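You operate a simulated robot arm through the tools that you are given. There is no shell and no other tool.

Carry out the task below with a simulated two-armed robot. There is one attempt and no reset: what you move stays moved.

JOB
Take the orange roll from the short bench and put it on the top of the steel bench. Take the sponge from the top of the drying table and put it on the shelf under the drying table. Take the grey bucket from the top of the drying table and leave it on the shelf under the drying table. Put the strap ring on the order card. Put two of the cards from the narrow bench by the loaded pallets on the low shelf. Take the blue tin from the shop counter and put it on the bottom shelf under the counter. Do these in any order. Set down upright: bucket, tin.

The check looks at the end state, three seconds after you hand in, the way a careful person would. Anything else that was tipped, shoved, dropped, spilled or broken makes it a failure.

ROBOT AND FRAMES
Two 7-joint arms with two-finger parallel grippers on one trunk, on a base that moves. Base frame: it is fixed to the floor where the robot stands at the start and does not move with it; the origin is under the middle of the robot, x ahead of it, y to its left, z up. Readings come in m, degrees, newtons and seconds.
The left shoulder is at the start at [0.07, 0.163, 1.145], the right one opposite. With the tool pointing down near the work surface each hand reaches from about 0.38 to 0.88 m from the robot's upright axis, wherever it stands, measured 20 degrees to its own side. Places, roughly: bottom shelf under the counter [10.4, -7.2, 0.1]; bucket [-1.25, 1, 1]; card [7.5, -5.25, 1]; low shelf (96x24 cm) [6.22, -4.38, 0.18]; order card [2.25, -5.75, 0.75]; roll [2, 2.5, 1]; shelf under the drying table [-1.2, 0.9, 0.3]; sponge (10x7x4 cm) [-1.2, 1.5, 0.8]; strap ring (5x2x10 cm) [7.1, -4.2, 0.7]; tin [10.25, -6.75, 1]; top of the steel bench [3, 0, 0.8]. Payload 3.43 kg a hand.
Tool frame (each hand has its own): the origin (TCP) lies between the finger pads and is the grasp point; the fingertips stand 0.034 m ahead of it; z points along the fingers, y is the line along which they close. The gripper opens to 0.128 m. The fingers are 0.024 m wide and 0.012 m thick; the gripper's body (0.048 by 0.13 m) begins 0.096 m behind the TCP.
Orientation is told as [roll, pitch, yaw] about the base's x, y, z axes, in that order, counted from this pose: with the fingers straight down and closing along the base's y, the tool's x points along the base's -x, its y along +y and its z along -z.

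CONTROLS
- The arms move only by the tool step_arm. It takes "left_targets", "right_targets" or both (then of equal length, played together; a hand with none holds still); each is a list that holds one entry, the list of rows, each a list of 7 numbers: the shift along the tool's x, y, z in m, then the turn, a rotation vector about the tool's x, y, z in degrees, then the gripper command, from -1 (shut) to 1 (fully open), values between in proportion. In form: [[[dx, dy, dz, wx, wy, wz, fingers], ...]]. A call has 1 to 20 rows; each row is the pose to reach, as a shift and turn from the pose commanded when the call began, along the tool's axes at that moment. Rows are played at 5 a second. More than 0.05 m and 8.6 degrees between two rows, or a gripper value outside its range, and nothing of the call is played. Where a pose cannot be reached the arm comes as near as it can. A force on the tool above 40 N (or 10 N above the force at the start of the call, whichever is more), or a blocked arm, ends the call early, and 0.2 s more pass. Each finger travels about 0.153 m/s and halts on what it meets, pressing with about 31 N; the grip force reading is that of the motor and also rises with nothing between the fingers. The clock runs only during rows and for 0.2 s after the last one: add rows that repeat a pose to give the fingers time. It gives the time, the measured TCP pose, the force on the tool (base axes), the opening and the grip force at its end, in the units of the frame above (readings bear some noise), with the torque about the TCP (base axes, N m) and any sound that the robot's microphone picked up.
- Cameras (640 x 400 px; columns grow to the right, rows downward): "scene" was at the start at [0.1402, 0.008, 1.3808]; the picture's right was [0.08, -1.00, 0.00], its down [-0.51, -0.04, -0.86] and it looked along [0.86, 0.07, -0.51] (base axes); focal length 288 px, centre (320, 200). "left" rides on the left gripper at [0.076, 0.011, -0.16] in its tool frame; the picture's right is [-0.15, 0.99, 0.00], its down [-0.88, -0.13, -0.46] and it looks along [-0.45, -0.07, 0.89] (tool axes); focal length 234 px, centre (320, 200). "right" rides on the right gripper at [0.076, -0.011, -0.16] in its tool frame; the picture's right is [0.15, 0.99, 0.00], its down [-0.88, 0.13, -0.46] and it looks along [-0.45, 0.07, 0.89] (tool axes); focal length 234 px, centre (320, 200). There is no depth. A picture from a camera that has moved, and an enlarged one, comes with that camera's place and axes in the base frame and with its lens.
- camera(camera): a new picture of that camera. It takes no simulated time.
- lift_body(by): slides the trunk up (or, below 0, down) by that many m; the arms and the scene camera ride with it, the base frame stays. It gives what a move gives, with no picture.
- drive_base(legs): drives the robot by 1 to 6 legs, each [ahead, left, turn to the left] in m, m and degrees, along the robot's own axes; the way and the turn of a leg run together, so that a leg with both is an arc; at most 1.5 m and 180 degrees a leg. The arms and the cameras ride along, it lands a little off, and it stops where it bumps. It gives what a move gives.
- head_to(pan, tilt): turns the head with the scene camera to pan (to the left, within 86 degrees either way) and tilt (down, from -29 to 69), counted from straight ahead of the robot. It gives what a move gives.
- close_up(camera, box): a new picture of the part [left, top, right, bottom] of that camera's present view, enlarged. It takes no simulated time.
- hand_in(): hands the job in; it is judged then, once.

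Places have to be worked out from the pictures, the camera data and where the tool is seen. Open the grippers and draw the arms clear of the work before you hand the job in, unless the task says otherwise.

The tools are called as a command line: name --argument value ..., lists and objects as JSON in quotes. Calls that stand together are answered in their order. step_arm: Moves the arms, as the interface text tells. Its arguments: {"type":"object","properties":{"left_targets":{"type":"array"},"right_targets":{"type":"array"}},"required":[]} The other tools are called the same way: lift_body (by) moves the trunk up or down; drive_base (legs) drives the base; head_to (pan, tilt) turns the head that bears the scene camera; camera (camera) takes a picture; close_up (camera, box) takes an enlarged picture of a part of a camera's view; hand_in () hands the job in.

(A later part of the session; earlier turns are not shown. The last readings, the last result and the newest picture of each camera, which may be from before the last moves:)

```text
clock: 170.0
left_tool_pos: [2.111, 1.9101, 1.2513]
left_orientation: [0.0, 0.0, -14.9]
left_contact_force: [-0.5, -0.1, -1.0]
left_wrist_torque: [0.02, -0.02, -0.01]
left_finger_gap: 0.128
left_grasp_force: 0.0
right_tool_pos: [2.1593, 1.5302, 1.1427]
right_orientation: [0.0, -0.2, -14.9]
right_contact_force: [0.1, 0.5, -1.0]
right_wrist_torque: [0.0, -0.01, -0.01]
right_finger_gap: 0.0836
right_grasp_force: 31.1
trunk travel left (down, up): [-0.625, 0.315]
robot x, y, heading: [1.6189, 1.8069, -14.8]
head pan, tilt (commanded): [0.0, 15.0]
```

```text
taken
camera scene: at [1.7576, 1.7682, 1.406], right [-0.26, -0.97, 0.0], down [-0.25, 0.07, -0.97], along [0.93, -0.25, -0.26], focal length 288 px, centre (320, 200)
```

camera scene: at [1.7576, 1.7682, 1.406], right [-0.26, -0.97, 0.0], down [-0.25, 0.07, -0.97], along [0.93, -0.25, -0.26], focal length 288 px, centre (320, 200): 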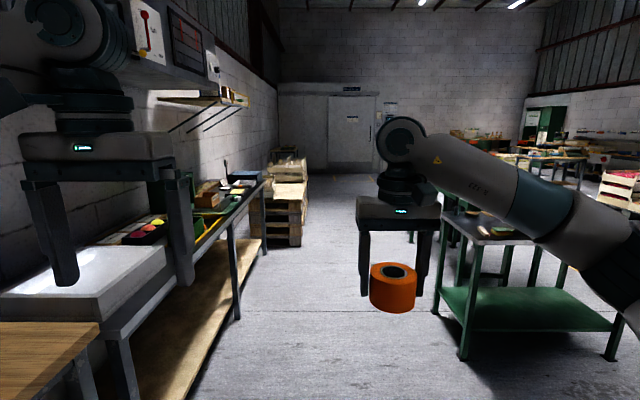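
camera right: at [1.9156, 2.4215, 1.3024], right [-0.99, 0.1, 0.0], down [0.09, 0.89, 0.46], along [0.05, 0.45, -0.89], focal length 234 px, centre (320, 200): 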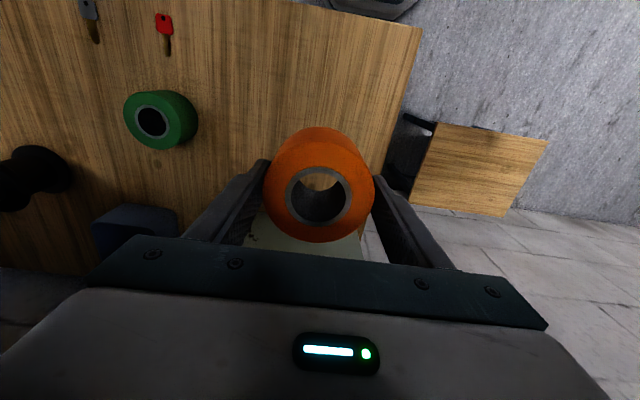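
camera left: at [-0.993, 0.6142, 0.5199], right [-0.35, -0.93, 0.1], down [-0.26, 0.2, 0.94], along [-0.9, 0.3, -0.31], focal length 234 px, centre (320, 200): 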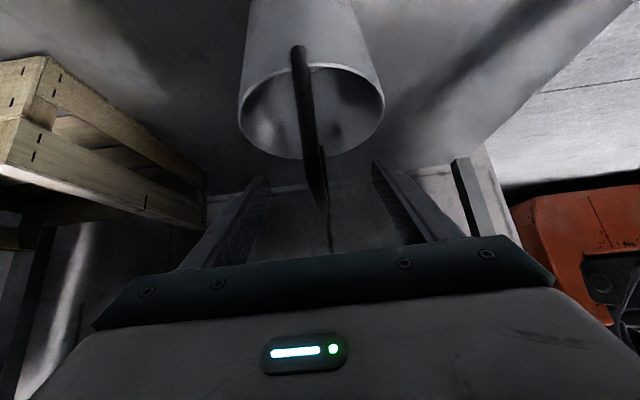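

The steel bench is the green-legged one with the steel top (≈e.g. corners (2.95,0.5)…(2.7,-0.35)). I drive forward 1.15 m, then slide right toward its near side, checking along the way.

drive_base --legs '[[1.15, 0, 0], [0, -0.6, 0]]'

head_to --pan -30 --tilt 25

camera --camera "scene"

head_to --pan -80 --tilt 30

camera --camera "scene"

```text
clock: 178.8
left_tool_pos: [3.0587, 1.0336, 1.2515]
left_orientation: [0.0, 0.1, -15.1]
left_contact_force: [-0.1, -0.2, 0.2]
left_wrist_torque: [-0.01, 0.01, 0.03]
left_finger_gap: 0.1279
left_grasp_force: 0.1
right_tool_pos: [3.1063, 0.6548, 1.1431]
right_orientation: [0.1, -0.1, -15.2]
right_contact_force: [0.1, -0.7, -1.5]
right_wrist_torque: [0.01, 0.0, -0.03]
right_finger_gap: 0.0834
right_grasp_force: 30.9
trunk travel left (down, up): [-0.625, 0.315]
robot x, y, heading: [2.5657, 0.9298, -15.0]
head pan, tilt (commanded): [0.0, 15.0]
```

```text
clock: 179.8
left_tool_pos: [3.0592, 1.0338, 1.2526]
left_orientation: [0.0, 0.0, -15.1]
left_contact_force: [-0.5, -0.6, -1.1]
left_wrist_torque: [0.02, 0.01, 0.03]
left_finger_gap: 0.1281
left_grasp_force: 0.0
right_tool_pos: [3.1064, 0.6537, 1.1426]
right_orientation: [0.1, -0.1, -15.1]
right_contact_force: [0.1, -0.9, 0.0]
right_wrist_torque: [-0.01, 0.02, -0.01]
right_finger_gap: 0.0832
right_grasp_force: 31.1
trunk travel left (down, up): [-0.625, 0.315]
robot x, y, heading: [2.5642, 0.9303, -15.2]
head pan, tilt (commanded): [-30.0, 25.0]
```

```text
taken
camera scene: at [2.6789, 0.8528, 1.3898], right [-0.71, -0.71, 0.0], down [-0.3, 0.3, -0.91], along [0.64, -0.64, -0.42], focal length 288 px, centre (320, 200)
```

scene: 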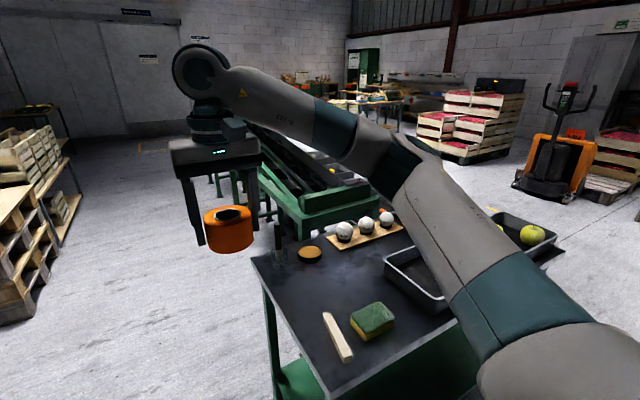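

```text
clock: 180.9
left_tool_pos: [3.0602, 1.0345, 1.2512]
left_orientation: [0.0, 0.0, -15.1]
left_contact_force: [-0.1, 0.1, -0.4]
left_wrist_torque: [-0.02, 0.0, 0.01]
left_finger_gap: 0.128
left_grasp_force: 0.1
right_tool_pos: [3.1067, 0.6538, 1.1435]
right_orientation: [0.0, -0.1, -15.1]
right_contact_force: [0.1, -0.6, -1.5]
right_wrist_torque: [0.02, 0.02, 0.02]
right_finger_gap: 0.0836
right_grasp_force: 31.0
trunk travel left (down, up): [-0.625, 0.315]
robot x, y, heading: [2.5662, 0.9306, -14.9]
head pan, tilt (commanded): [-80.0, 30.0]
```

```text
taken
camera scene: at [2.6058, 0.8277, 1.3818], right [-1.0, 0.09, 0.0], down [0.04, 0.5, -0.87], along [-0.08, -0.86, -0.5], focal length 288 px, centre (320, 200)
```

scene: 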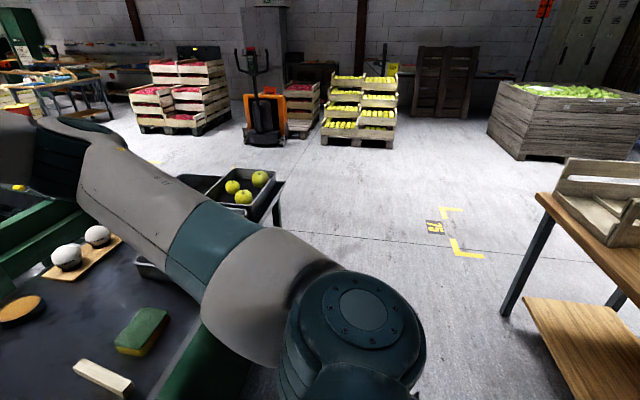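

The steel bench top (z≈0.77) carries a stick, scrubber, puck, ball tray and a dark tray; a free spot lies near (3.165,0.33). I slide right 0.30 m and move the right hand forward 0.14 m above it.

drive_base --legs '[[0, -0.3, 0]]'

step_arm --right_targets '[[[-0.04, 0, 0, 0, 0, 0, -1], [-0.08, 0, 0, 0, 0, 0, -1], [-0.12, 0, 0, 0, 0, 0, -1], [-0.14, 0, 0, 0, 0, 0, -1], [-0.14, 0, 0, 0, 0, 0, -1]]]'

head_to --pan -15 --tilt 40

camera --camera "scene"

camera --camera "right"

```text
clock: 183.0
left_tool_pos: [2.9808, 0.744, 1.2523]
left_orientation: [0.0, 0.0, -15.1]
left_contact_force: [0.5, 0.5, 0.6]
left_wrist_torque: [0.0, 0.01, 0.02]
left_finger_gap: 0.128
left_grasp_force: 0.0
right_tool_pos: [3.0265, 0.3651, 1.1429]
right_orientation: [0.0, -0.1, -15.2]
right_contact_force: [0.3, 0.2, -1.1]
right_wrist_torque: [-0.01, -0.04, 0.03]
right_finger_gap: 0.0836
right_grasp_force: 31.1
trunk travel left (down, up): [-0.625, 0.315]
robot x, y, heading: [2.4875, 0.6416, -15.1]
head pan, tilt (commanded): [-80.0, 30.0]
```

```text
clock: 184.2
left_tool_pos: [2.9793, 0.7421, 1.2519]
left_orientation: [0.0, 0.0, -15.0]
left_contact_force: [-1.0, -1.1, 0.6]
left_wrist_torque: [0.02, -0.01, 0.0]
left_finger_gap: 0.1279
left_grasp_force: 0.1
right_tool_pos: [3.1612, 0.3274, 1.1419]
right_orientation: [0.0, -0.1, -15.2]
right_contact_force: [-0.4, 0.0, -0.8]
right_wrist_torque: [0.01, -0.03, -0.03]
right_finger_gap: 0.0835
right_grasp_force: 31.3
trunk travel left (down, up): [-0.625, 0.315]
robot x, y, heading: [2.4901, 0.6415, -15.1]
head pan, tilt (commanded): [-80.0, 30.0]
```

```text
clock: 185.6
left_tool_pos: [2.9808, 0.7443, 1.252]
left_orientation: [-0.1, 0.0, -15.1]
left_contact_force: [-0.7, -0.6, -0.5]
left_wrist_torque: [-0.02, 0.0, 0.01]
left_finger_gap: 0.1278
left_grasp_force: 0.1
right_tool_pos: [3.1617, 0.3271, 1.1436]
right_orientation: [0.1, -0.1, -15.3]
right_contact_force: [-0.4, -0.2, -1.5]
right_wrist_torque: [-0.01, 0.01, 0.0]
right_finger_gap: 0.0834
right_grasp_force: 31.1
trunk travel left (down, up): [-0.625, 0.315]
robot x, y, heading: [2.488, 0.643, -15.1]
head pan, tilt (commanded): [-15.0, 40.0]
```

```text
taken
camera scene: at [2.6088, 0.5852, 1.3664], right [-0.5, -0.86, 0.0], down [-0.56, 0.32, -0.77], along [0.66, -0.39, -0.64], focal length 288 px, centre (320, 200)
```

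scene: 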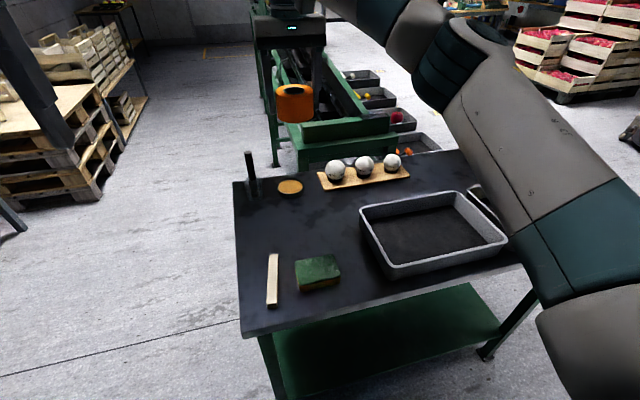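

```text
taken
camera right: at [3.0856, 0.337, 1.302], right [0.12, 0.99, 0.0], down [0.88, -0.1, 0.46], along [0.45, -0.05, -0.89], focal length 234 px, centre (320, 200)
```

right: 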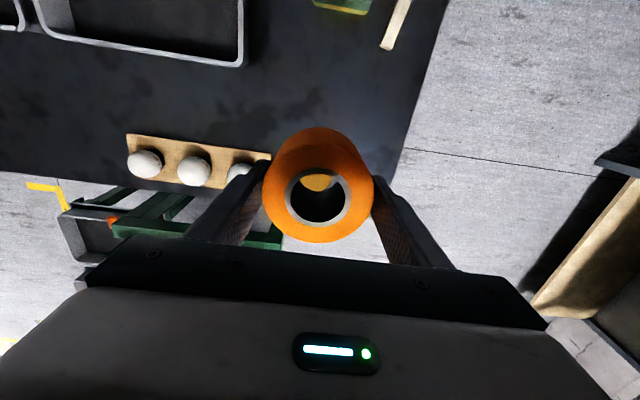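

The bench top is ≈0.80 from triangulating the stick. I shift the roll 3.5 cm back toward me for clearance from the puck and descend toward the surface.

step_arm --right_targets '[[[0.035, 0, 0, 0, 0, 0, -1], [0.035, 0, 0.04, 0, 0, 0, -1], [0.035, 0, 0.08, 0, 0, 0, -1], [0.035, 0, 0.12, 0, 0, 0, -1], [0.035, 0, 0.16, 0, 0, 0, -1], [0.035, 0, 0.2, 0, 0, 0, -1], [0.035, 0, 0.24, 0, 0, 0, -1], [0.035, 0, 0.265, 0, 0, 0, -1], [0.035, 0, 0.265, 0, 0, 0, -1]]]'

camera --camera "scene"

camera --camera "right"

```text
clock: 187.6
left_tool_pos: [2.9804, 0.7435, 1.252]
left_orientation: [0.0, 0.0, -15.1]
left_contact_force: [0.0, -0.1, -0.8]
left_wrist_torque: [-0.04, -0.01, 0.03]
left_finger_gap: 0.128
left_grasp_force: 0.0
right_tool_pos: [3.1278, 0.3361, 0.8786]
right_orientation: [0.0, -0.2, -15.2]
right_contact_force: [-0.5, 0.4, -0.5]
right_wrist_torque: [0.02, 0.01, 0.06]
right_finger_gap: 0.0835
right_grasp_force: 30.7
trunk travel left (down, up): [-0.625, 0.315]
robot x, y, heading: [2.4852, 0.6424, -15.3]
head pan, tilt (commanded): [-15.0, 40.0]
```

```text
taken
camera scene: at [2.6085, 0.5853, 1.3665], right [-0.5, -0.86, 0.0], down [-0.56, 0.32, -0.77], along [0.66, -0.38, -0.64], focal length 288 px, centre (320, 200)
```

scene: 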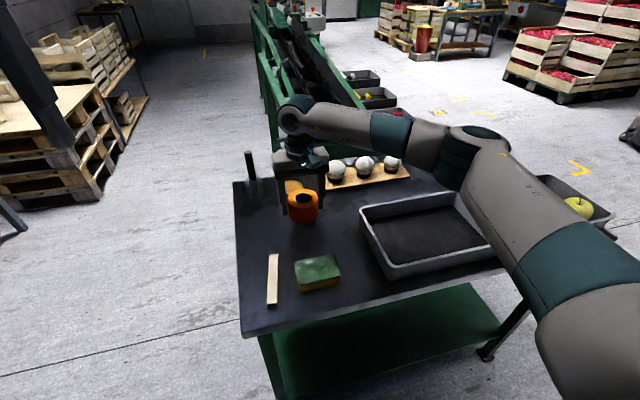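

```text
taken
camera right: at [3.0522, 0.3455, 1.038], right [0.12, 0.99, 0.0], down [0.88, -0.1, 0.46], along [0.45, -0.05, -0.89], focal length 234 px, centre (320, 200)
```

right: 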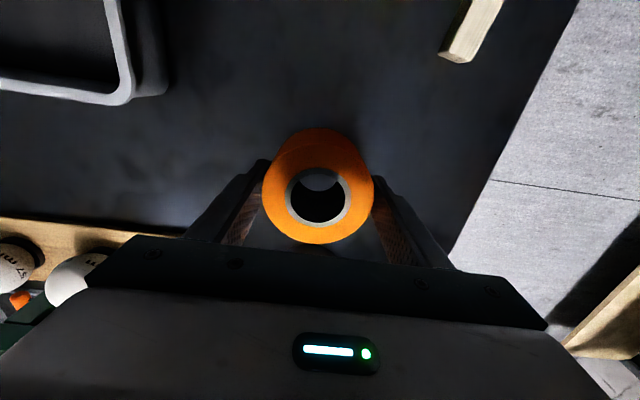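

Clear beneath. I go down another 2.5 cm, then in small steps to contact.

step_arm --right_targets '[[[0, 0, 0.012, 0, 0, 0, -1], [0, 0, 0.025, 0, 0, 0, -1], [0, 0, 0.025, 0, 0, 0, -1]]]'

step_arm --right_targets '[[[0, 0, 0.002, 0, 0, 0, -1], [0, 0, 0.005, 0, 0, 0, -1], [0, 0, 0.005, 0, 0, 0, -1]]]'

close_up --camera "scene" --box '[240, 140, 380, 280]'

```text
clock: 188.3
left_tool_pos: [2.9809, 0.7437, 1.2514]
left_orientation: [0.0, 0.1, -15.1]
left_contact_force: [0.6, -0.8, 0.0]
left_wrist_torque: [0.01, 0.0, -0.01]
left_finger_gap: 0.128
left_grasp_force: 0.1
right_tool_pos: [3.1289, 0.337, 0.8538]
right_orientation: [0.0, -0.2, -15.2]
right_contact_force: [0.0, -0.2, -1.3]
right_wrist_torque: [0.0, 0.01, -0.01]
right_finger_gap: 0.0832
right_grasp_force: 31.2
trunk travel left (down, up): [-0.625, 0.315]
robot x, y, heading: [2.4879, 0.6402, -15.1]
head pan, tilt (commanded): [-15.0, 40.0]
```

```text
clock: 189.2
left_tool_pos: [2.9815, 0.7446, 1.2511]
left_orientation: [0.0, 0.0, -15.1]
left_contact_force: [0.0, -0.8, 0.6]
left_wrist_torque: [0.0, 0.01, 0.01]
left_finger_gap: 0.1281
left_grasp_force: 0.1
right_tool_pos: [3.1284, 0.3357, 0.8481]
right_orientation: [0.0, -0.1, -15.2]
right_contact_force: [0.9, 0.5, -1.0]
right_wrist_torque: [0.01, 0.03, 0.01]
right_finger_gap: 0.0835
right_grasp_force: 31.2
trunk travel left (down, up): [-0.625, 0.315]
robot x, y, heading: [2.4886, 0.6406, -15.0]
head pan, tilt (commanded): [-15.0, 40.0]
```

```text
2.86 times, centred on (310, 210) of scene
camera zoom: at [2.6088, 0.5852, 1.3664], right [-0.5, -0.86, 0.0], down [-0.56, 0.32, -0.77], along [0.66, -0.38, -0.64], focal length 822 px, centre (349, 171)
```

zoom: 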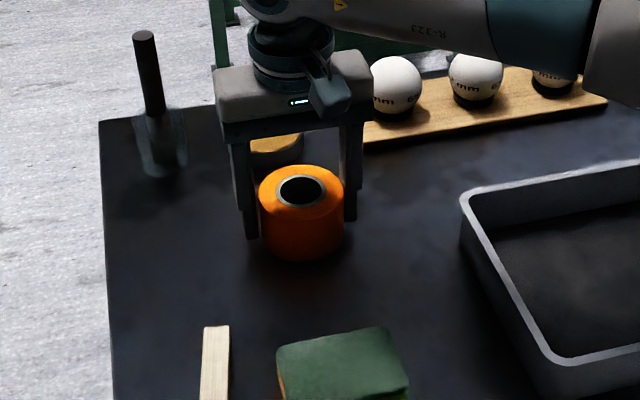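

Still free. I continue in 4 mm steps.

step_arm --right_targets '[[[0, 0, 0.002, 0, 0, 0, -1], [0, 0, 0.004, 0, 0, 0, -1], [0, 0, 0.004, 0, 0, 0, -1]]]'

step_arm --right_targets '[[[0, 0, 0.0015, 0, 0, 0, -1], [0, 0, 0.003, 0, 0, 0, -1], [0, 0, 0.003, 0, 0, 0, -1]]]'

step_arm --right_targets '[[[0, 0, 0.0015, 0, 0, 0, -1], [0, 0, 0.003, 0, 0, 0, -1], [0, 0, 0.003, 0, 0, 0, -1]]]'

close_up --camera "scene" --box '[270, 170, 350, 250]'

```text
clock: 189.9
left_tool_pos: [2.9812, 0.7441, 1.2522]
left_orientation: [0.0, 0.0, -15.0]
left_contact_force: [0.2, 0.6, -0.1]
left_wrist_torque: [0.04, -0.02, -0.01]
left_finger_gap: 0.128
left_grasp_force: 0.1
right_tool_pos: [3.1284, 0.3359, 0.8431]
right_orientation: [-0.1, 0.0, -15.2]
right_contact_force: [0.2, 0.3, -1.4]
right_wrist_torque: [0.04, 0.02, 0.03]
right_finger_gap: 0.0835
right_grasp_force: 31.0
trunk travel left (down, up): [-0.625, 0.315]
robot x, y, heading: [2.4845, 0.6442, -15.2]
head pan, tilt (commanded): [-15.0, 40.0]
```

```text
clock: 190.8
left_tool_pos: [2.98, 0.7444, 1.2534]
left_orientation: [-0.1, -0.1, -15.1]
left_contact_force: [0.3, -0.2, -0.1]
left_wrist_torque: [0.01, 0.0, -0.01]
left_finger_gap: 0.1278
left_grasp_force: 0.0
right_tool_pos: [3.1281, 0.3356, 0.8432]
right_orientation: [0.1, -0.2, -15.2]
right_contact_force: [2.9, -3.7, 11.7]
right_wrist_torque: [-0.17, 0.36, 0.11]
right_finger_gap: 0.0834
right_grasp_force: 30.3
trunk travel left (down, up): [-0.625, 0.315]
robot x, y, heading: [2.4882, 0.643, -15.1]
head pan, tilt (commanded): [-15.0, 40.0]
```

```text
clock: 191.6
left_tool_pos: [2.9787, 0.7449, 1.252]
left_orientation: [0.0, -0.1, -15.0]
left_contact_force: [0.1, 0.2, -0.2]
left_wrist_torque: [-0.05, -0.01, -0.01]
left_finger_gap: 0.1279
left_grasp_force: 0.1
right_tool_pos: [3.1277, 0.3365, 0.8393]
right_orientation: [0.0, -0.3, -15.2]
right_contact_force: [6.8, -4.2, 23.7]
right_wrist_torque: [-0.38, 0.27, 0.25]
right_finger_gap: 0.0838
right_grasp_force: 31.2
trunk travel left (down, up): [-0.625, 0.315]
robot x, y, heading: [2.485, 0.6415, -15.1]
head pan, tilt (commanded): [-15.0, 40.0]
```

```text
5.00 times, centred on (310, 210) of scene
camera zoom: at [2.6069, 0.5859, 1.3667], right [-0.5, -0.86, 0.0], down [-0.55, 0.32, -0.77], along [0.66, -0.39, -0.64], focal length 1439 px, centre (370, 150)
```

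zoom: 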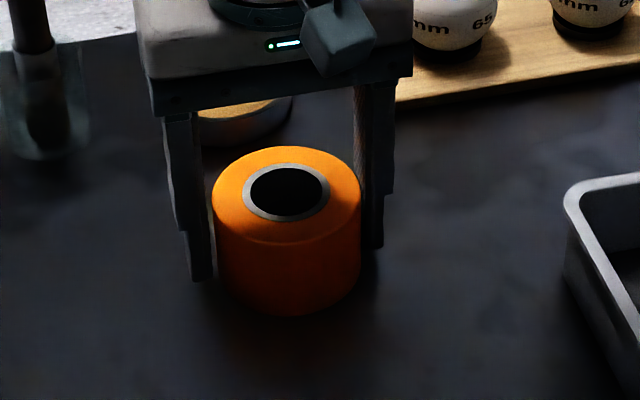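

Contact at ≈0.842. I relieve 4 mm, open the fingers, and lift away straight up.

step_arm --right_targets '[[[0, 0, -0.0035, 0, 0, 0, -1], [0, 0, -0.0035, 0, 0, 0, -0.4], [0, 0, -0.0035, 0, 0, 0, 0.2], [0, 0, -0.0035, 0, 0, 0, 0.8], [0, 0, -0.0035, 0, 0, 0, 1], [0, 0, -0.02, 0, 0, 0, 1], [0, 0, -0.06, 0, 0, 0, 1], [0, 0, -0.1, 0, 0, 0, 1], [0, 0, -0.14, 0, 0, 0, 1], [0, 0, -0.18, 0, 0, 0, 1], [0, 0, -0.22, 0, 0, 0, 1], [0, 0, -0.26, 0, 0, 0, 1], [0, 0, -0.3, 0, 0, 0, 1], [0, 0, -0.3, 0, 0, 0, 1]]]'

camera --camera "scene"

```text
clock: 194.6
left_tool_pos: [2.9818, 0.7432, 1.2524]
left_orientation: [0.0, 0.0, -15.2]
left_contact_force: [0.8, -0.4, 0.4]
left_wrist_torque: [0.0, 0.02, 0.02]
left_finger_gap: 0.1278
left_grasp_force: 0.1
right_tool_pos: [3.1284, 0.3374, 1.1363]
right_orientation: [0.1, 0.1, -15.1]
right_contact_force: [0.2, -0.9, -0.3]
right_wrist_torque: [-0.01, 0.01, 0.01]
right_finger_gap: 0.1279
right_grasp_force: 0.0
trunk travel left (down, up): [-0.625, 0.315]
robot x, y, heading: [2.487, 0.6396, -14.9]
head pan, tilt (commanded): [-15.0, 40.0]
```

```text
taken
camera scene: at [2.6092, 0.5847, 1.3663], right [-0.5, -0.86, 0.0], down [-0.56, 0.32, -0.77], along [0.66, -0.38, -0.64], focal length 288 px, centre (320, 200)
```

scene: 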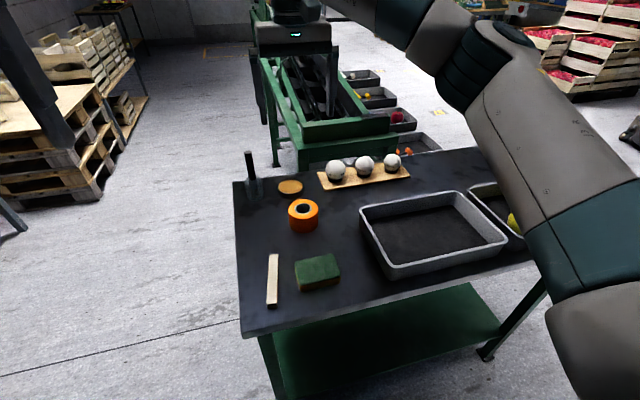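

The roll stands on the steel bench. I draw the right hand back and drive right (south) along the free aisle, then survey the hall toward the strap ring / card area.

step_arm --right_targets '[[[0.04, 0, 0, 0, 0, 0, 1], [0.08, 0, 0, 0, 0, 0, 1], [0.12, -0.02, -0.02, 0, 0, 0, 1], [0.16, -0.05, -0.05, 0, 0, 0, 1], [0.2, -0.08, -0.08, 0, 0, 0, 1], [0.23, -0.1, -0.1, 0, 0, 0, 1], [0.23, -0.1, -0.1, 0, 0, 0, 1]]]'

drive_base --legs '[[0, -1.3, 0], [0, -1.0, 0]]'

head_to --pan -35 --tilt 12

camera --camera "scene"

head_to --pan 0 --tilt 12

camera --camera "scene"

head_to --pan -80 --tilt 12

camera --camera "scene"

```text
refused: row 4 steps farther than a row can; nothing moved
```

```text
clock: 205.8
left_tool_pos: [2.384, -1.4646, 1.252]
left_orientation: [-0.1, 0.1, -14.8]
left_contact_force: [0.1, -0.4, -0.2]
left_wrist_torque: [0.05, 0.03, 0.01]
left_finger_gap: 0.1279
left_grasp_force: 0.1
right_tool_pos: [2.5357, -1.8713, 1.137]
right_orientation: [0.1, -0.1, -14.8]
right_contact_force: [-0.2, 0.2, 0.9]
right_wrist_torque: [0.03, 0.04, 0.01]
right_finger_gap: 0.1279
right_grasp_force: 0.2
trunk travel left (down, up): [-0.625, 0.315]
robot x, y, heading: [1.8926, -1.5732, -14.9]
head pan, tilt (commanded): [-15.0, 40.0]
```

```text
clock: 206.8
left_tool_pos: [2.3848, -1.4652, 1.2523]
left_orientation: [0.0, 0.0, -14.8]
left_contact_force: [-0.1, 0.6, -0.6]
left_wrist_torque: [0.0, 0.01, 0.03]
left_finger_gap: 0.128
left_grasp_force: 0.0
right_tool_pos: [2.5354, -1.8719, 1.1372]
right_orientation: [0.0, -0.1, -14.8]
right_contact_force: [-0.5, 0.3, 0.3]
right_wrist_torque: [-0.01, -0.02, -0.02]
right_finger_gap: 0.128
right_grasp_force: 0.1
trunk travel left (down, up): [-0.625, 0.315]
robot x, y, heading: [1.8876, -1.5718, -15.0]
head pan, tilt (commanded): [-35.0, 12.0]
```

```text
taken
camera scene: at [2.0003, -1.6548, 1.4108], right [-0.76, -0.65, 0.0], down [-0.14, 0.16, -0.98], along [0.63, -0.75, -0.21], focal length 288 px, centre (320, 200)
```

scene: 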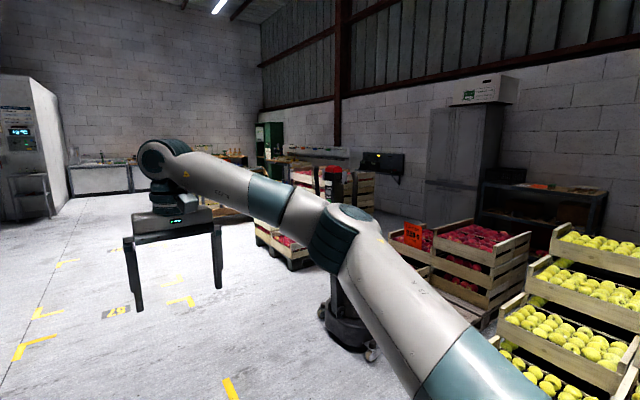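

```text
clock: 207.8
left_tool_pos: [2.3846, -1.4649, 1.2514]
left_orientation: [0.0, -0.1, -14.9]
left_contact_force: [0.2, 0.1, 0.0]
left_wrist_torque: [0.0, -0.02, 0.02]
left_finger_gap: 0.128
left_grasp_force: 0.0
right_tool_pos: [2.5362, -1.8712, 1.1372]
right_orientation: [0.0, -0.1, -14.8]
right_contact_force: [0.0, -0.4, 0.7]
right_wrist_torque: [-0.05, -0.01, 0.01]
right_finger_gap: 0.1279
right_grasp_force: 0.1
trunk travel left (down, up): [-0.625, 0.315]
robot x, y, heading: [1.8878, -1.5697, -14.9]
head pan, tilt (commanded): [0.0, 12.0]
```

```text
taken
camera scene: at [2.0301, -1.6076, 1.4109], right [-0.26, -0.97, 0.0], down [-0.2, 0.05, -0.98], along [0.95, -0.25, -0.21], focal length 288 px, centre (320, 200)
```

scene: 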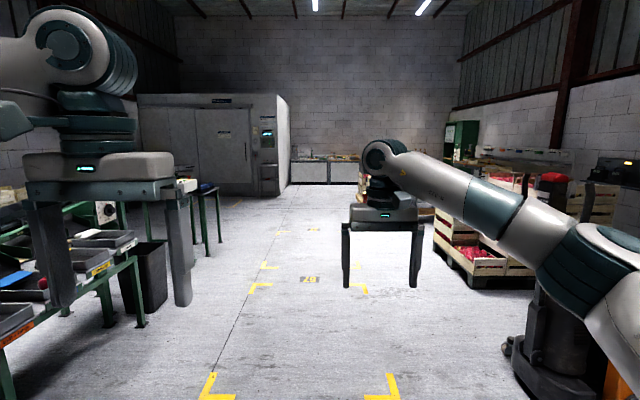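

```text
clock: 209.3
left_tool_pos: [2.384, -1.4634, 1.2528]
left_orientation: [-0.1, -0.1, -14.8]
left_contact_force: [-0.1, -0.6, 0.4]
left_wrist_torque: [0.05, 0.0, -0.01]
left_finger_gap: 0.128
left_grasp_force: 0.0
right_tool_pos: [2.5347, -1.8723, 1.1367]
right_orientation: [0.0, -0.1, -14.7]
right_contact_force: [-0.1, 0.9, -0.8]
right_wrist_torque: [-0.01, -0.02, 0.0]
right_finger_gap: 0.1281
right_grasp_force: 0.1
trunk travel left (down, up): [-0.625, 0.315]
robot x, y, heading: [1.8918, -1.5726, -15.0]
head pan, tilt (commanded): [-80.0, 12.0]
```

```text
taken
camera scene: at [1.9323, -1.6766, 1.4109], right [-1.0, 0.08, 0.0], down [0.02, 0.21, -0.98], along [-0.08, -0.97, -0.21], focal length 288 px, centre (320, 200)
```

scene: 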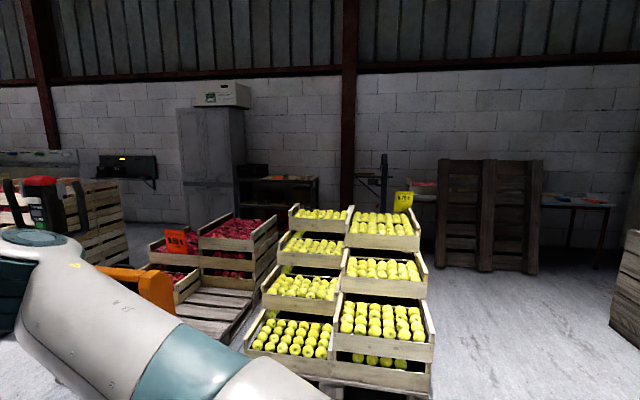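

The route ahead (heading -15°) along the lane is clear. I tuck the right hand closer and drive 3 m ahead, then look again.

step_arm --right_targets '[[[0.037, -0.012, -0.008, 0, 0, 0, 1], [0.074, -0.024, -0.016, 0, 0, 0, 1], [0.111, -0.036, -0.024, 0, 0, 0, 1], [0.148, -0.048, -0.032, 0, 0, 0, 1], [0.185, -0.06, -0.04, 0, 0, 0, 1], [0.222, -0.072, -0.048, 0, 0, 0, 1], [0.26, -0.084, -0.056, 0, 0, 0, 1], [0.3, -0.095, -0.064, 0, 0, 0, 1], [0.3, -0.095, -0.064, 0, 0, 0, 1]]]'

drive_base --legs '[[1.5, 0, 0], [1.5, 0, 0]]'

head_to --pan 0 --tilt 12

camera --camera "scene"

head_to --pan -45 --tilt 12

camera --camera "scene"

```text
clock: 211.3
left_tool_pos: [2.3862, -1.4643, 1.2512]
left_orientation: [0.0, 0.0, -14.8]
left_contact_force: [0.5, -1.0, -0.7]
left_wrist_torque: [0.02, 0.05, -0.01]
left_finger_gap: 0.1281
left_grasp_force: 0.0
right_tool_pos: [2.2209, -1.8864, 1.2005]
right_orientation: [0.0, -0.1, -14.8]
right_contact_force: [0.7, -0.3, -0.2]
right_wrist_torque: [-0.01, 0.0, 0.0]
right_finger_gap: 0.128
right_grasp_force: 0.0
trunk travel left (down, up): [-0.625, 0.315]
robot x, y, heading: [1.8919, -1.5704, -14.8]
head pan, tilt (commanded): [-80.0, 12.0]
```

```text
clock: 225.7
left_tool_pos: [5.2853, -2.1684, 1.2515]
left_orientation: [0.0, 0.0, -13.1]
left_contact_force: [-0.5, 0.2, 0.0]
left_wrist_torque: [0.01, -0.03, 0.04]
left_finger_gap: 0.1279
left_grasp_force: 0.1
right_tool_pos: [5.1342, -2.5946, 1.2007]
right_orientation: [0.0, -0.1, -13.2]
right_contact_force: [0.0, 0.2, -0.4]
right_wrist_torque: [0.01, 0.01, -0.06]
right_finger_gap: 0.1281
right_grasp_force: 0.1
trunk travel left (down, up): [-0.625, 0.315]
robot x, y, heading: [4.7952, -2.2882, -13.1]
head pan, tilt (commanded): [-80.0, 12.0]
```

```text
clock: 227.2
left_tool_pos: [5.2849, -2.1693, 1.2517]
left_orientation: [0.0, 0.1, -13.1]
left_contact_force: [-0.1, 0.5, -0.2]
left_wrist_torque: [0.02, 0.01, -0.02]
left_finger_gap: 0.1281
left_grasp_force: 0.0
right_tool_pos: [5.1337, -2.5951, 1.2007]
right_orientation: [0.0, -0.1, -13.1]
right_contact_force: [0.3, -0.8, 0.0]
right_wrist_torque: [0.01, 0.02, 0.02]
right_finger_gap: 0.128
right_grasp_force: 0.0
trunk travel left (down, up): [-0.625, 0.315]
robot x, y, heading: [4.793, -2.2928, -13.1]
head pan, tilt (commanded): [0.0, 12.0]
```

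```text
taken
camera scene: at [4.935, -2.3219, 1.4109], right [-0.23, -0.97, 0.0], down [-0.2, 0.05, -0.98], along [0.95, -0.22, -0.21], focal length 288 px, centre (320, 200)
```

scene: 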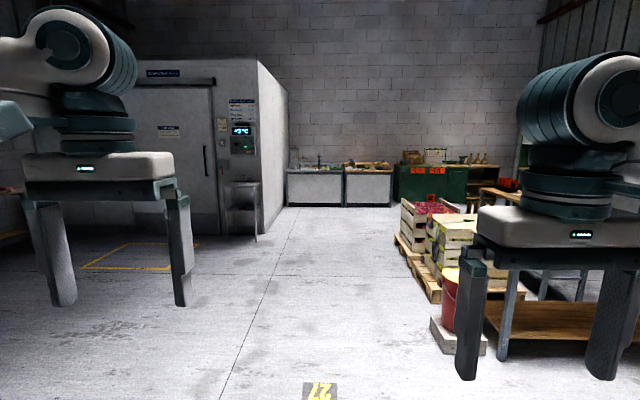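

```text
clock: 228.4
left_tool_pos: [5.286, -2.1696, 1.2524]
left_orientation: [-0.1, -0.1, -13.1]
left_contact_force: [-0.1, -0.2, 0.9]
left_wrist_torque: [0.0, 0.03, 0.01]
left_finger_gap: 0.128
left_grasp_force: 0.0
right_tool_pos: [5.1342, -2.5935, 1.2006]
right_orientation: [0.0, 0.0, -13.1]
right_contact_force: [0.4, -1.4, -0.3]
right_wrist_torque: [0.0, -0.01, 0.03]
right_finger_gap: 0.1279
right_grasp_force: 0.0
trunk travel left (down, up): [-0.625, 0.315]
robot x, y, heading: [4.7945, -2.288, -13.2]
head pan, tilt (commanded): [-45.0, 12.0]
```

```text
taken
camera scene: at [4.8936, -2.3798, 1.4109], right [-0.85, -0.53, 0.0], down [-0.11, 0.18, -0.98], along [0.52, -0.83, -0.21], focal length 288 px, centre (320, 200)
```

scene: 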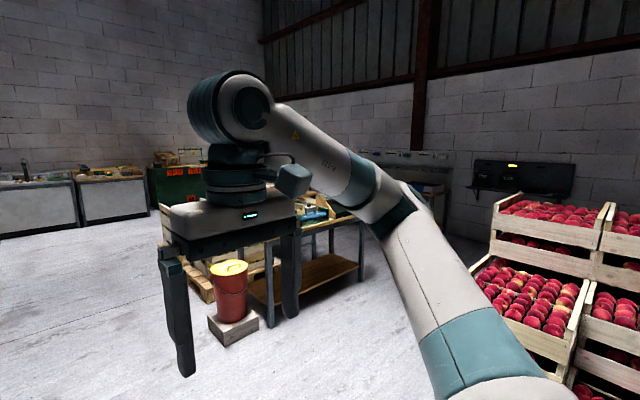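

The table with the wooden lower shelf at (6.2,-4.35) holds the "low shelf"; pallets are behind it. I drive ahead 1 m and turn right to look between my hands.

drive_base --legs '[[0.9, 0, 0], [0, 0, -62]]'

head_to --pan 0 --tilt 18

camera --camera "scene"

head_to --pan 25 --tilt 18

camera --camera "scene"

```text
clock: 235.9
left_tool_pos: [6.0155, -2.8699, 1.2522]
left_orientation: [0.0, 0.1, -75.3]
left_contact_force: [-0.2, -1.1, 0.3]
left_wrist_torque: [-0.01, -0.01, 0.0]
left_finger_gap: 0.1277
left_grasp_force: 0.0
right_tool_pos: [5.5676, -2.9341, 1.2015]
right_orientation: [0.1, -0.1, -75.3]
right_contact_force: [0.4, 0.3, 0.0]
right_wrist_torque: [-0.04, 0.0, 0.0]
right_finger_gap: 0.1281
right_grasp_force: 0.1
trunk travel left (down, up): [-0.625, 0.315]
robot x, y, heading: [5.6817, -2.4933, -75.6]
head pan, tilt (commanded): [-45.0, 12.0]
```

```text
clock: 237.0
left_tool_pos: [6.0143, -2.8719, 1.2536]
left_orientation: [0.0, 0.0, -75.4]
left_contact_force: [0.0, 0.5, 0.6]
left_wrist_torque: [-0.01, 0.01, 0.02]
left_finger_gap: 0.128
left_grasp_force: 0.1
right_tool_pos: [5.5681, -2.9348, 1.2006]
right_orientation: [0.0, -0.1, -75.3]
right_contact_force: [0.1, -0.6, -0.8]
right_wrist_torque: [0.0, 0.01, 0.0]
right_finger_gap: 0.1283
right_grasp_force: 0.0
trunk travel left (down, up): [-0.625, 0.315]
robot x, y, heading: [5.6762, -2.4925, -75.2]
head pan, tilt (commanded): [0.0, 18.0]
```

```text
taken
camera scene: at [5.716, -2.6323, 1.4011], right [-0.97, -0.25, 0.0], down [-0.08, 0.3, -0.95], along [0.24, -0.92, -0.31], focal length 288 px, centre (320, 200)
```

scene: 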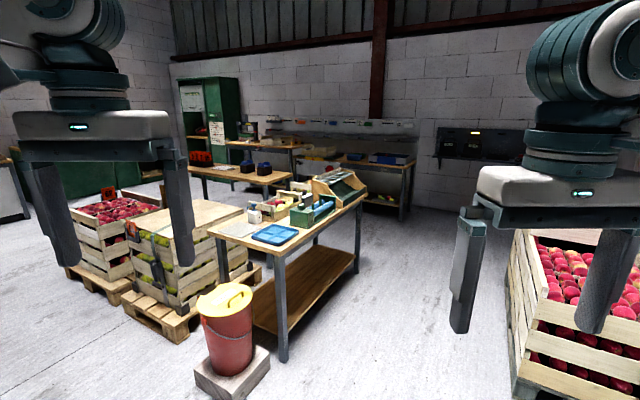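

```text
clock: 237.9
left_tool_pos: [6.0145, -2.8716, 1.2521]
left_orientation: [0.0, 0.0, -75.4]
left_contact_force: [-0.4, 0.5, 0.3]
left_wrist_torque: [0.01, -0.02, -0.02]
left_finger_gap: 0.1279
left_grasp_force: 0.0
right_tool_pos: [5.567, -2.9362, 1.2008]
right_orientation: [-0.1, -0.1, -75.5]
right_contact_force: [-1.2, -0.4, 0.1]
right_wrist_torque: [0.01, 0.0, 0.02]
right_finger_gap: 0.1279
right_grasp_force: 0.1
trunk travel left (down, up): [-0.625, 0.315]
robot x, y, heading: [5.6816, -2.4916, -75.5]
head pan, tilt (commanded): [25.0, 18.0]
```

```text
taken
camera scene: at [5.7521, -2.6139, 1.4011], right [-0.77, -0.64, 0.0], down [-0.2, 0.24, -0.95], along [0.61, -0.73, -0.31], focal length 288 px, centre (320, 200)
```

scene: 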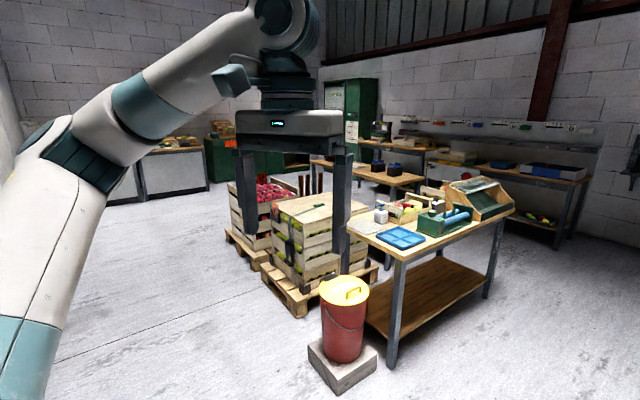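

I zoom on the strapped pallet and on the bench behind it.

close_up --camera "scene" --box '[220, 170, 380, 300]'

close_up --camera "scene" --box '[290, 120, 450, 220]'

close_up --camera "scene" --box '[340, 170, 540, 300]'

```text
3.08 times, centred on (300, 235) of scene
camera zoom: at [5.7521, -2.6139, 1.4011], right [-0.77, -0.64, 0.0], down [-0.2, 0.24, -0.95], along [0.61, -0.73, -0.31], focal length 886 px, centre (382, 92)
```

zoom: 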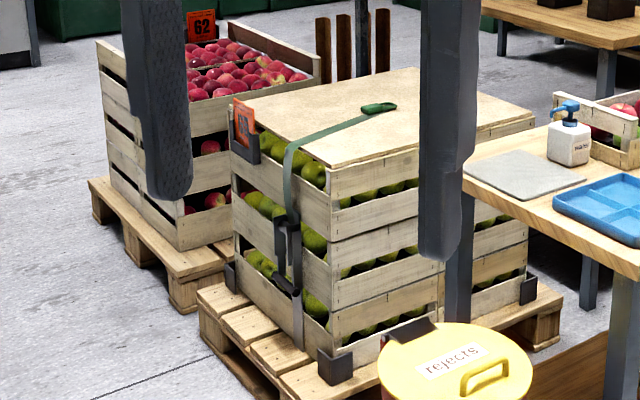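

```text
4.00 times, centred on (370, 170) of scene
camera zoom: at [5.7521, -2.6139, 1.4011], right [-0.77, -0.64, 0.0], down [-0.2, 0.24, -0.95], along [0.61, -0.73, -0.31], focal length 1151 px, centre (120, 320)
```

zoom: 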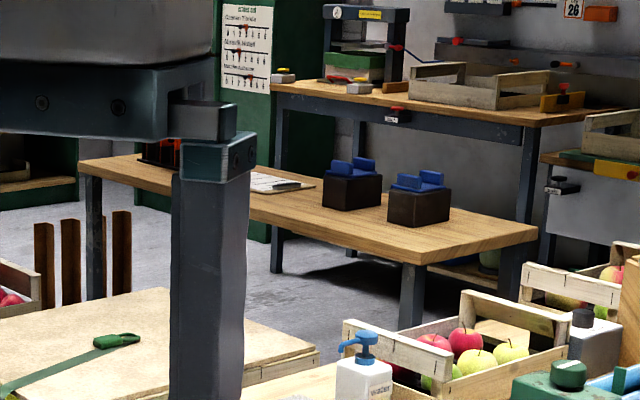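

```text
3.08 times, centred on (440, 235) of scene
camera zoom: at [5.7521, -2.6139, 1.4011], right [-0.77, -0.64, 0.0], down [-0.2, 0.24, -0.95], along [0.61, -0.73, -0.31], focal length 886 px, centre (-49, 92)
```

zoom: 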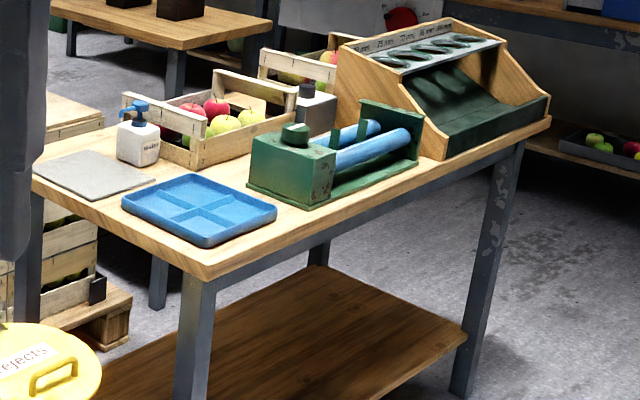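

The strap ring is a green loop at the end of a strap lying on the covered pallet at ≈(7.06,-4.16). I turn to face south and slide left so I stand north of that pallet for a closer look.

drive_base --legs '[[0, 0, -29.5], [0, 1.5, 0]]'

head_to --pan 0 --tilt 30

camera --camera "scene"

```text
clock: 246.8
left_tool_pos: [7.2251, -3.393, 1.2518]
left_orientation: [0.0, 0.0, -105.9]
left_contact_force: [-0.4, 0.7, 0.1]
left_wrist_torque: [0.01, -0.02, 0.03]
left_finger_gap: 0.128
left_grasp_force: 0.2
right_tool_pos: [6.8071, -3.2226, 1.2008]
right_orientation: [0.0, -0.1, -106.0]
right_contact_force: [0.1, 0.4, -0.8]
right_wrist_torque: [0.02, -0.02, -0.02]
right_finger_gap: 0.1281
right_grasp_force: 0.1
trunk travel left (down, up): [-0.625, 0.315]
robot x, y, heading: [7.1271, -2.8975, -106.0]
head pan, tilt (commanded): [25.0, 18.0]
```

```text
clock: 247.7
left_tool_pos: [7.2253, -3.3936, 1.2524]
left_orientation: [0.0, 0.0, -105.8]
left_contact_force: [0.3, -1.0, 0.5]
left_wrist_torque: [-0.02, 0.01, 0.05]
left_finger_gap: 0.1282
left_grasp_force: 0.1
right_tool_pos: [6.8075, -3.2223, 1.2017]
right_orientation: [-0.1, -0.1, -105.9]
right_contact_force: [-0.5, -0.4, -0.3]
right_wrist_torque: [-0.01, -0.01, 0.03]
right_finger_gap: 0.1281
right_grasp_force: 0.1
trunk travel left (down, up): [-0.625, 0.315]
robot x, y, heading: [7.1272, -2.8996, -105.7]
head pan, tilt (commanded): [0.0, 30.0]
```

```text
taken
camera scene: at [7.0897, -3.0336, 1.3818], right [-0.96, 0.27, 0.0], down [0.14, 0.48, -0.87], along [-0.24, -0.83, -0.5], focal length 288 px, centre (320, 200)
```

scene: 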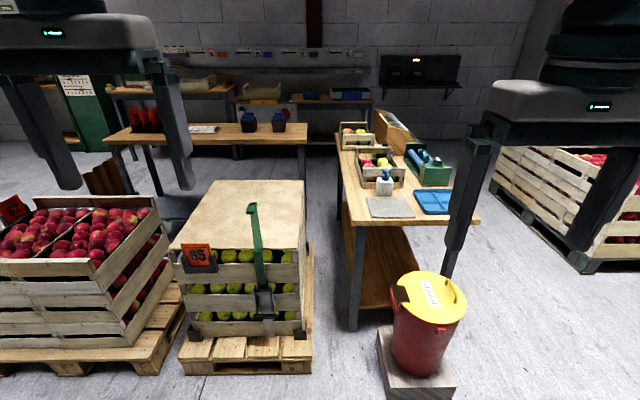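

I zoom on the strap end, the narrow bench, and the table top.

close_up --camera "scene" --box '[170, 180, 310, 350]'

close_up --camera "scene" --box '[220, 190, 290, 240]'

close_up --camera "scene" --box '[90, 90, 310, 190]'

```text
2.35 times, centred on (240, 265) of scene
camera zoom: at [7.0897, -3.0336, 1.3818], right [-0.96, 0.27, 0.0], down [0.14, 0.48, -0.87], along [-0.24, -0.83, -0.5], focal length 677 px, centre (508, 47)
```

zoom: 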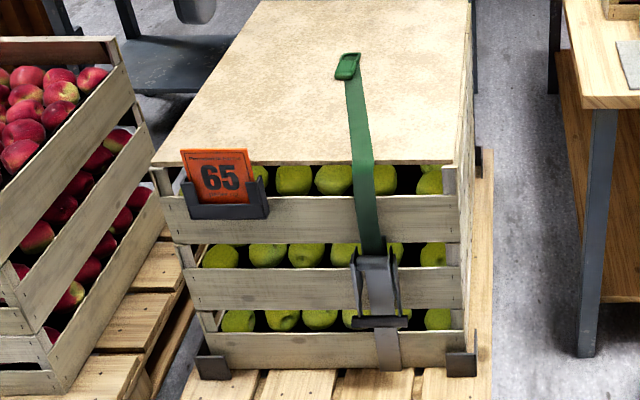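

```text
8.00 times, centred on (255, 215) of scene
camera zoom: at [7.0897, -3.0336, 1.3818], right [-0.96, 0.27, 0.0], down [0.14, 0.48, -0.87], along [-0.24, -0.83, -0.5], focal length 2303 px, centre (840, 80)
```

zoom: 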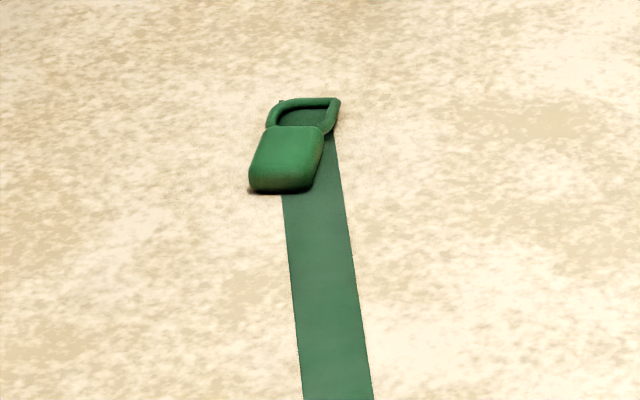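

```text
2.91 times, centred on (200, 140) of scene
camera zoom: at [7.0897, -3.0336, 1.3818], right [-0.96, 0.27, 0.0], down [0.14, 0.48, -0.87], along [-0.24, -0.83, -0.5], focal length 837 px, centre (669, 374)
```

zoom: 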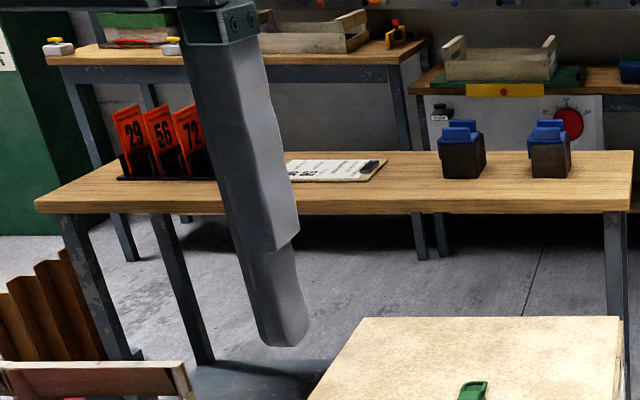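

The ring (≈10 cm long, 5 cm wide, axis along my heading) lies on the lid at ≈(7.08,-4.145,0.71). I drive 0.48 m closer and look with the left hand camera and scene.

drive_base --legs '[[0.48, 0.05, 0]]'

head_to --pan 15 --tilt 45

camera --camera "scene"

camera --camera "left"

```text
clock: 250.6
left_tool_pos: [7.1441, -3.8722, 1.2532]
left_orientation: [-0.2, 0.0, -105.6]
left_contact_force: [-0.2, -0.3, 0.1]
left_wrist_torque: [0.0, 0.01, 0.0]
left_finger_gap: 0.1283
left_grasp_force: 0.0
right_tool_pos: [6.7245, -3.7021, 1.2012]
right_orientation: [-0.1, 0.0, -105.7]
right_contact_force: [0.7, 0.3, -0.1]
right_wrist_torque: [0.01, 0.03, 0.01]
right_finger_gap: 0.1276
right_grasp_force: 0.0
trunk travel left (down, up): [-0.625, 0.315]
robot x, y, heading: [7.0424, -3.3768, -105.7]
head pan, tilt (commanded): [0.0, 30.0]
```

```text
clock: 251.3
left_tool_pos: [7.1448, -3.8717, 1.2519]
left_orientation: [-0.1, -0.1, -105.6]
left_contact_force: [0.1, -0.3, -0.4]
left_wrist_torque: [0.0, 0.01, 0.03]
left_finger_gap: 0.1282
left_grasp_force: 0.0
right_tool_pos: [6.7251, -3.7019, 1.2011]
right_orientation: [0.1, 0.0, -105.7]
right_contact_force: [-0.3, -0.5, 0.4]
right_wrist_torque: [-0.01, 0.0, 0.0]
right_finger_gap: 0.128
right_grasp_force: 0.1
trunk travel left (down, up): [-0.625, 0.315]
robot x, y, heading: [7.0429, -3.3779, -105.6]
head pan, tilt (commanded): [15.0, 45.0]
```

```text
taken
camera scene: at [7.0306, -3.5065, 1.3592], right [-1.0, 0.01, 0.0], down [0.01, 0.71, -0.71], along [-0.01, -0.71, -0.71], focal length 288 px, centre (320, 200)
```

scene: 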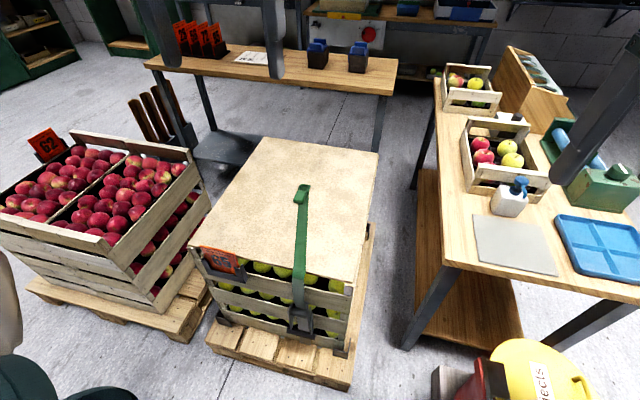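

```text
taken
camera left: at [7.1761, -3.803, 1.4113], right [0.91, -0.41, 0.0], down [-0.36, -0.81, 0.46], along [-0.19, -0.42, -0.89], focal length 234 px, centre (320, 200)
```

left: 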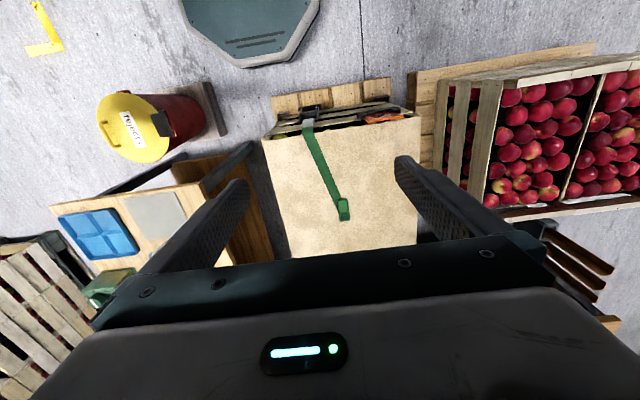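

I zoom on the ring from both cameras to triangulate it.

close_up --camera "scene" --box '[270, 170, 334, 220]'

close_up --camera "left" --box '[310, 180, 374, 230]'

```text
8.00 times, centred on (302, 195) of scene
camera zoom: at [7.0306, -3.5065, 1.3592], right [-1.0, 0.01, 0.0], down [0.01, 0.71, -0.71], along [-0.01, -0.71, -0.71], focal length 2303 px, centre (464, 240)
```

zoom: 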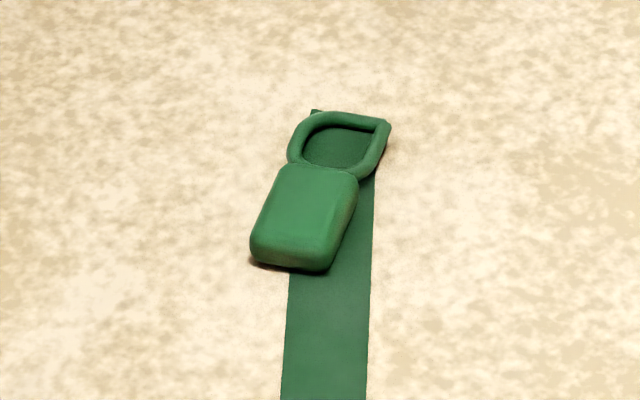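

```text
8.00 times, centred on (342, 205) of left
camera zoom: at [7.1761, -3.803, 1.4113], right [0.91, -0.41, 0.0], down [-0.36, -0.81, 0.46], along [-0.19, -0.42, -0.89], focal length 1873 px, centre (144, 160)
```

zoom: 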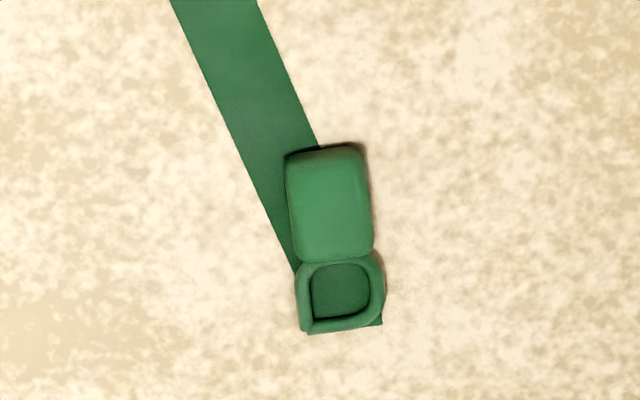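

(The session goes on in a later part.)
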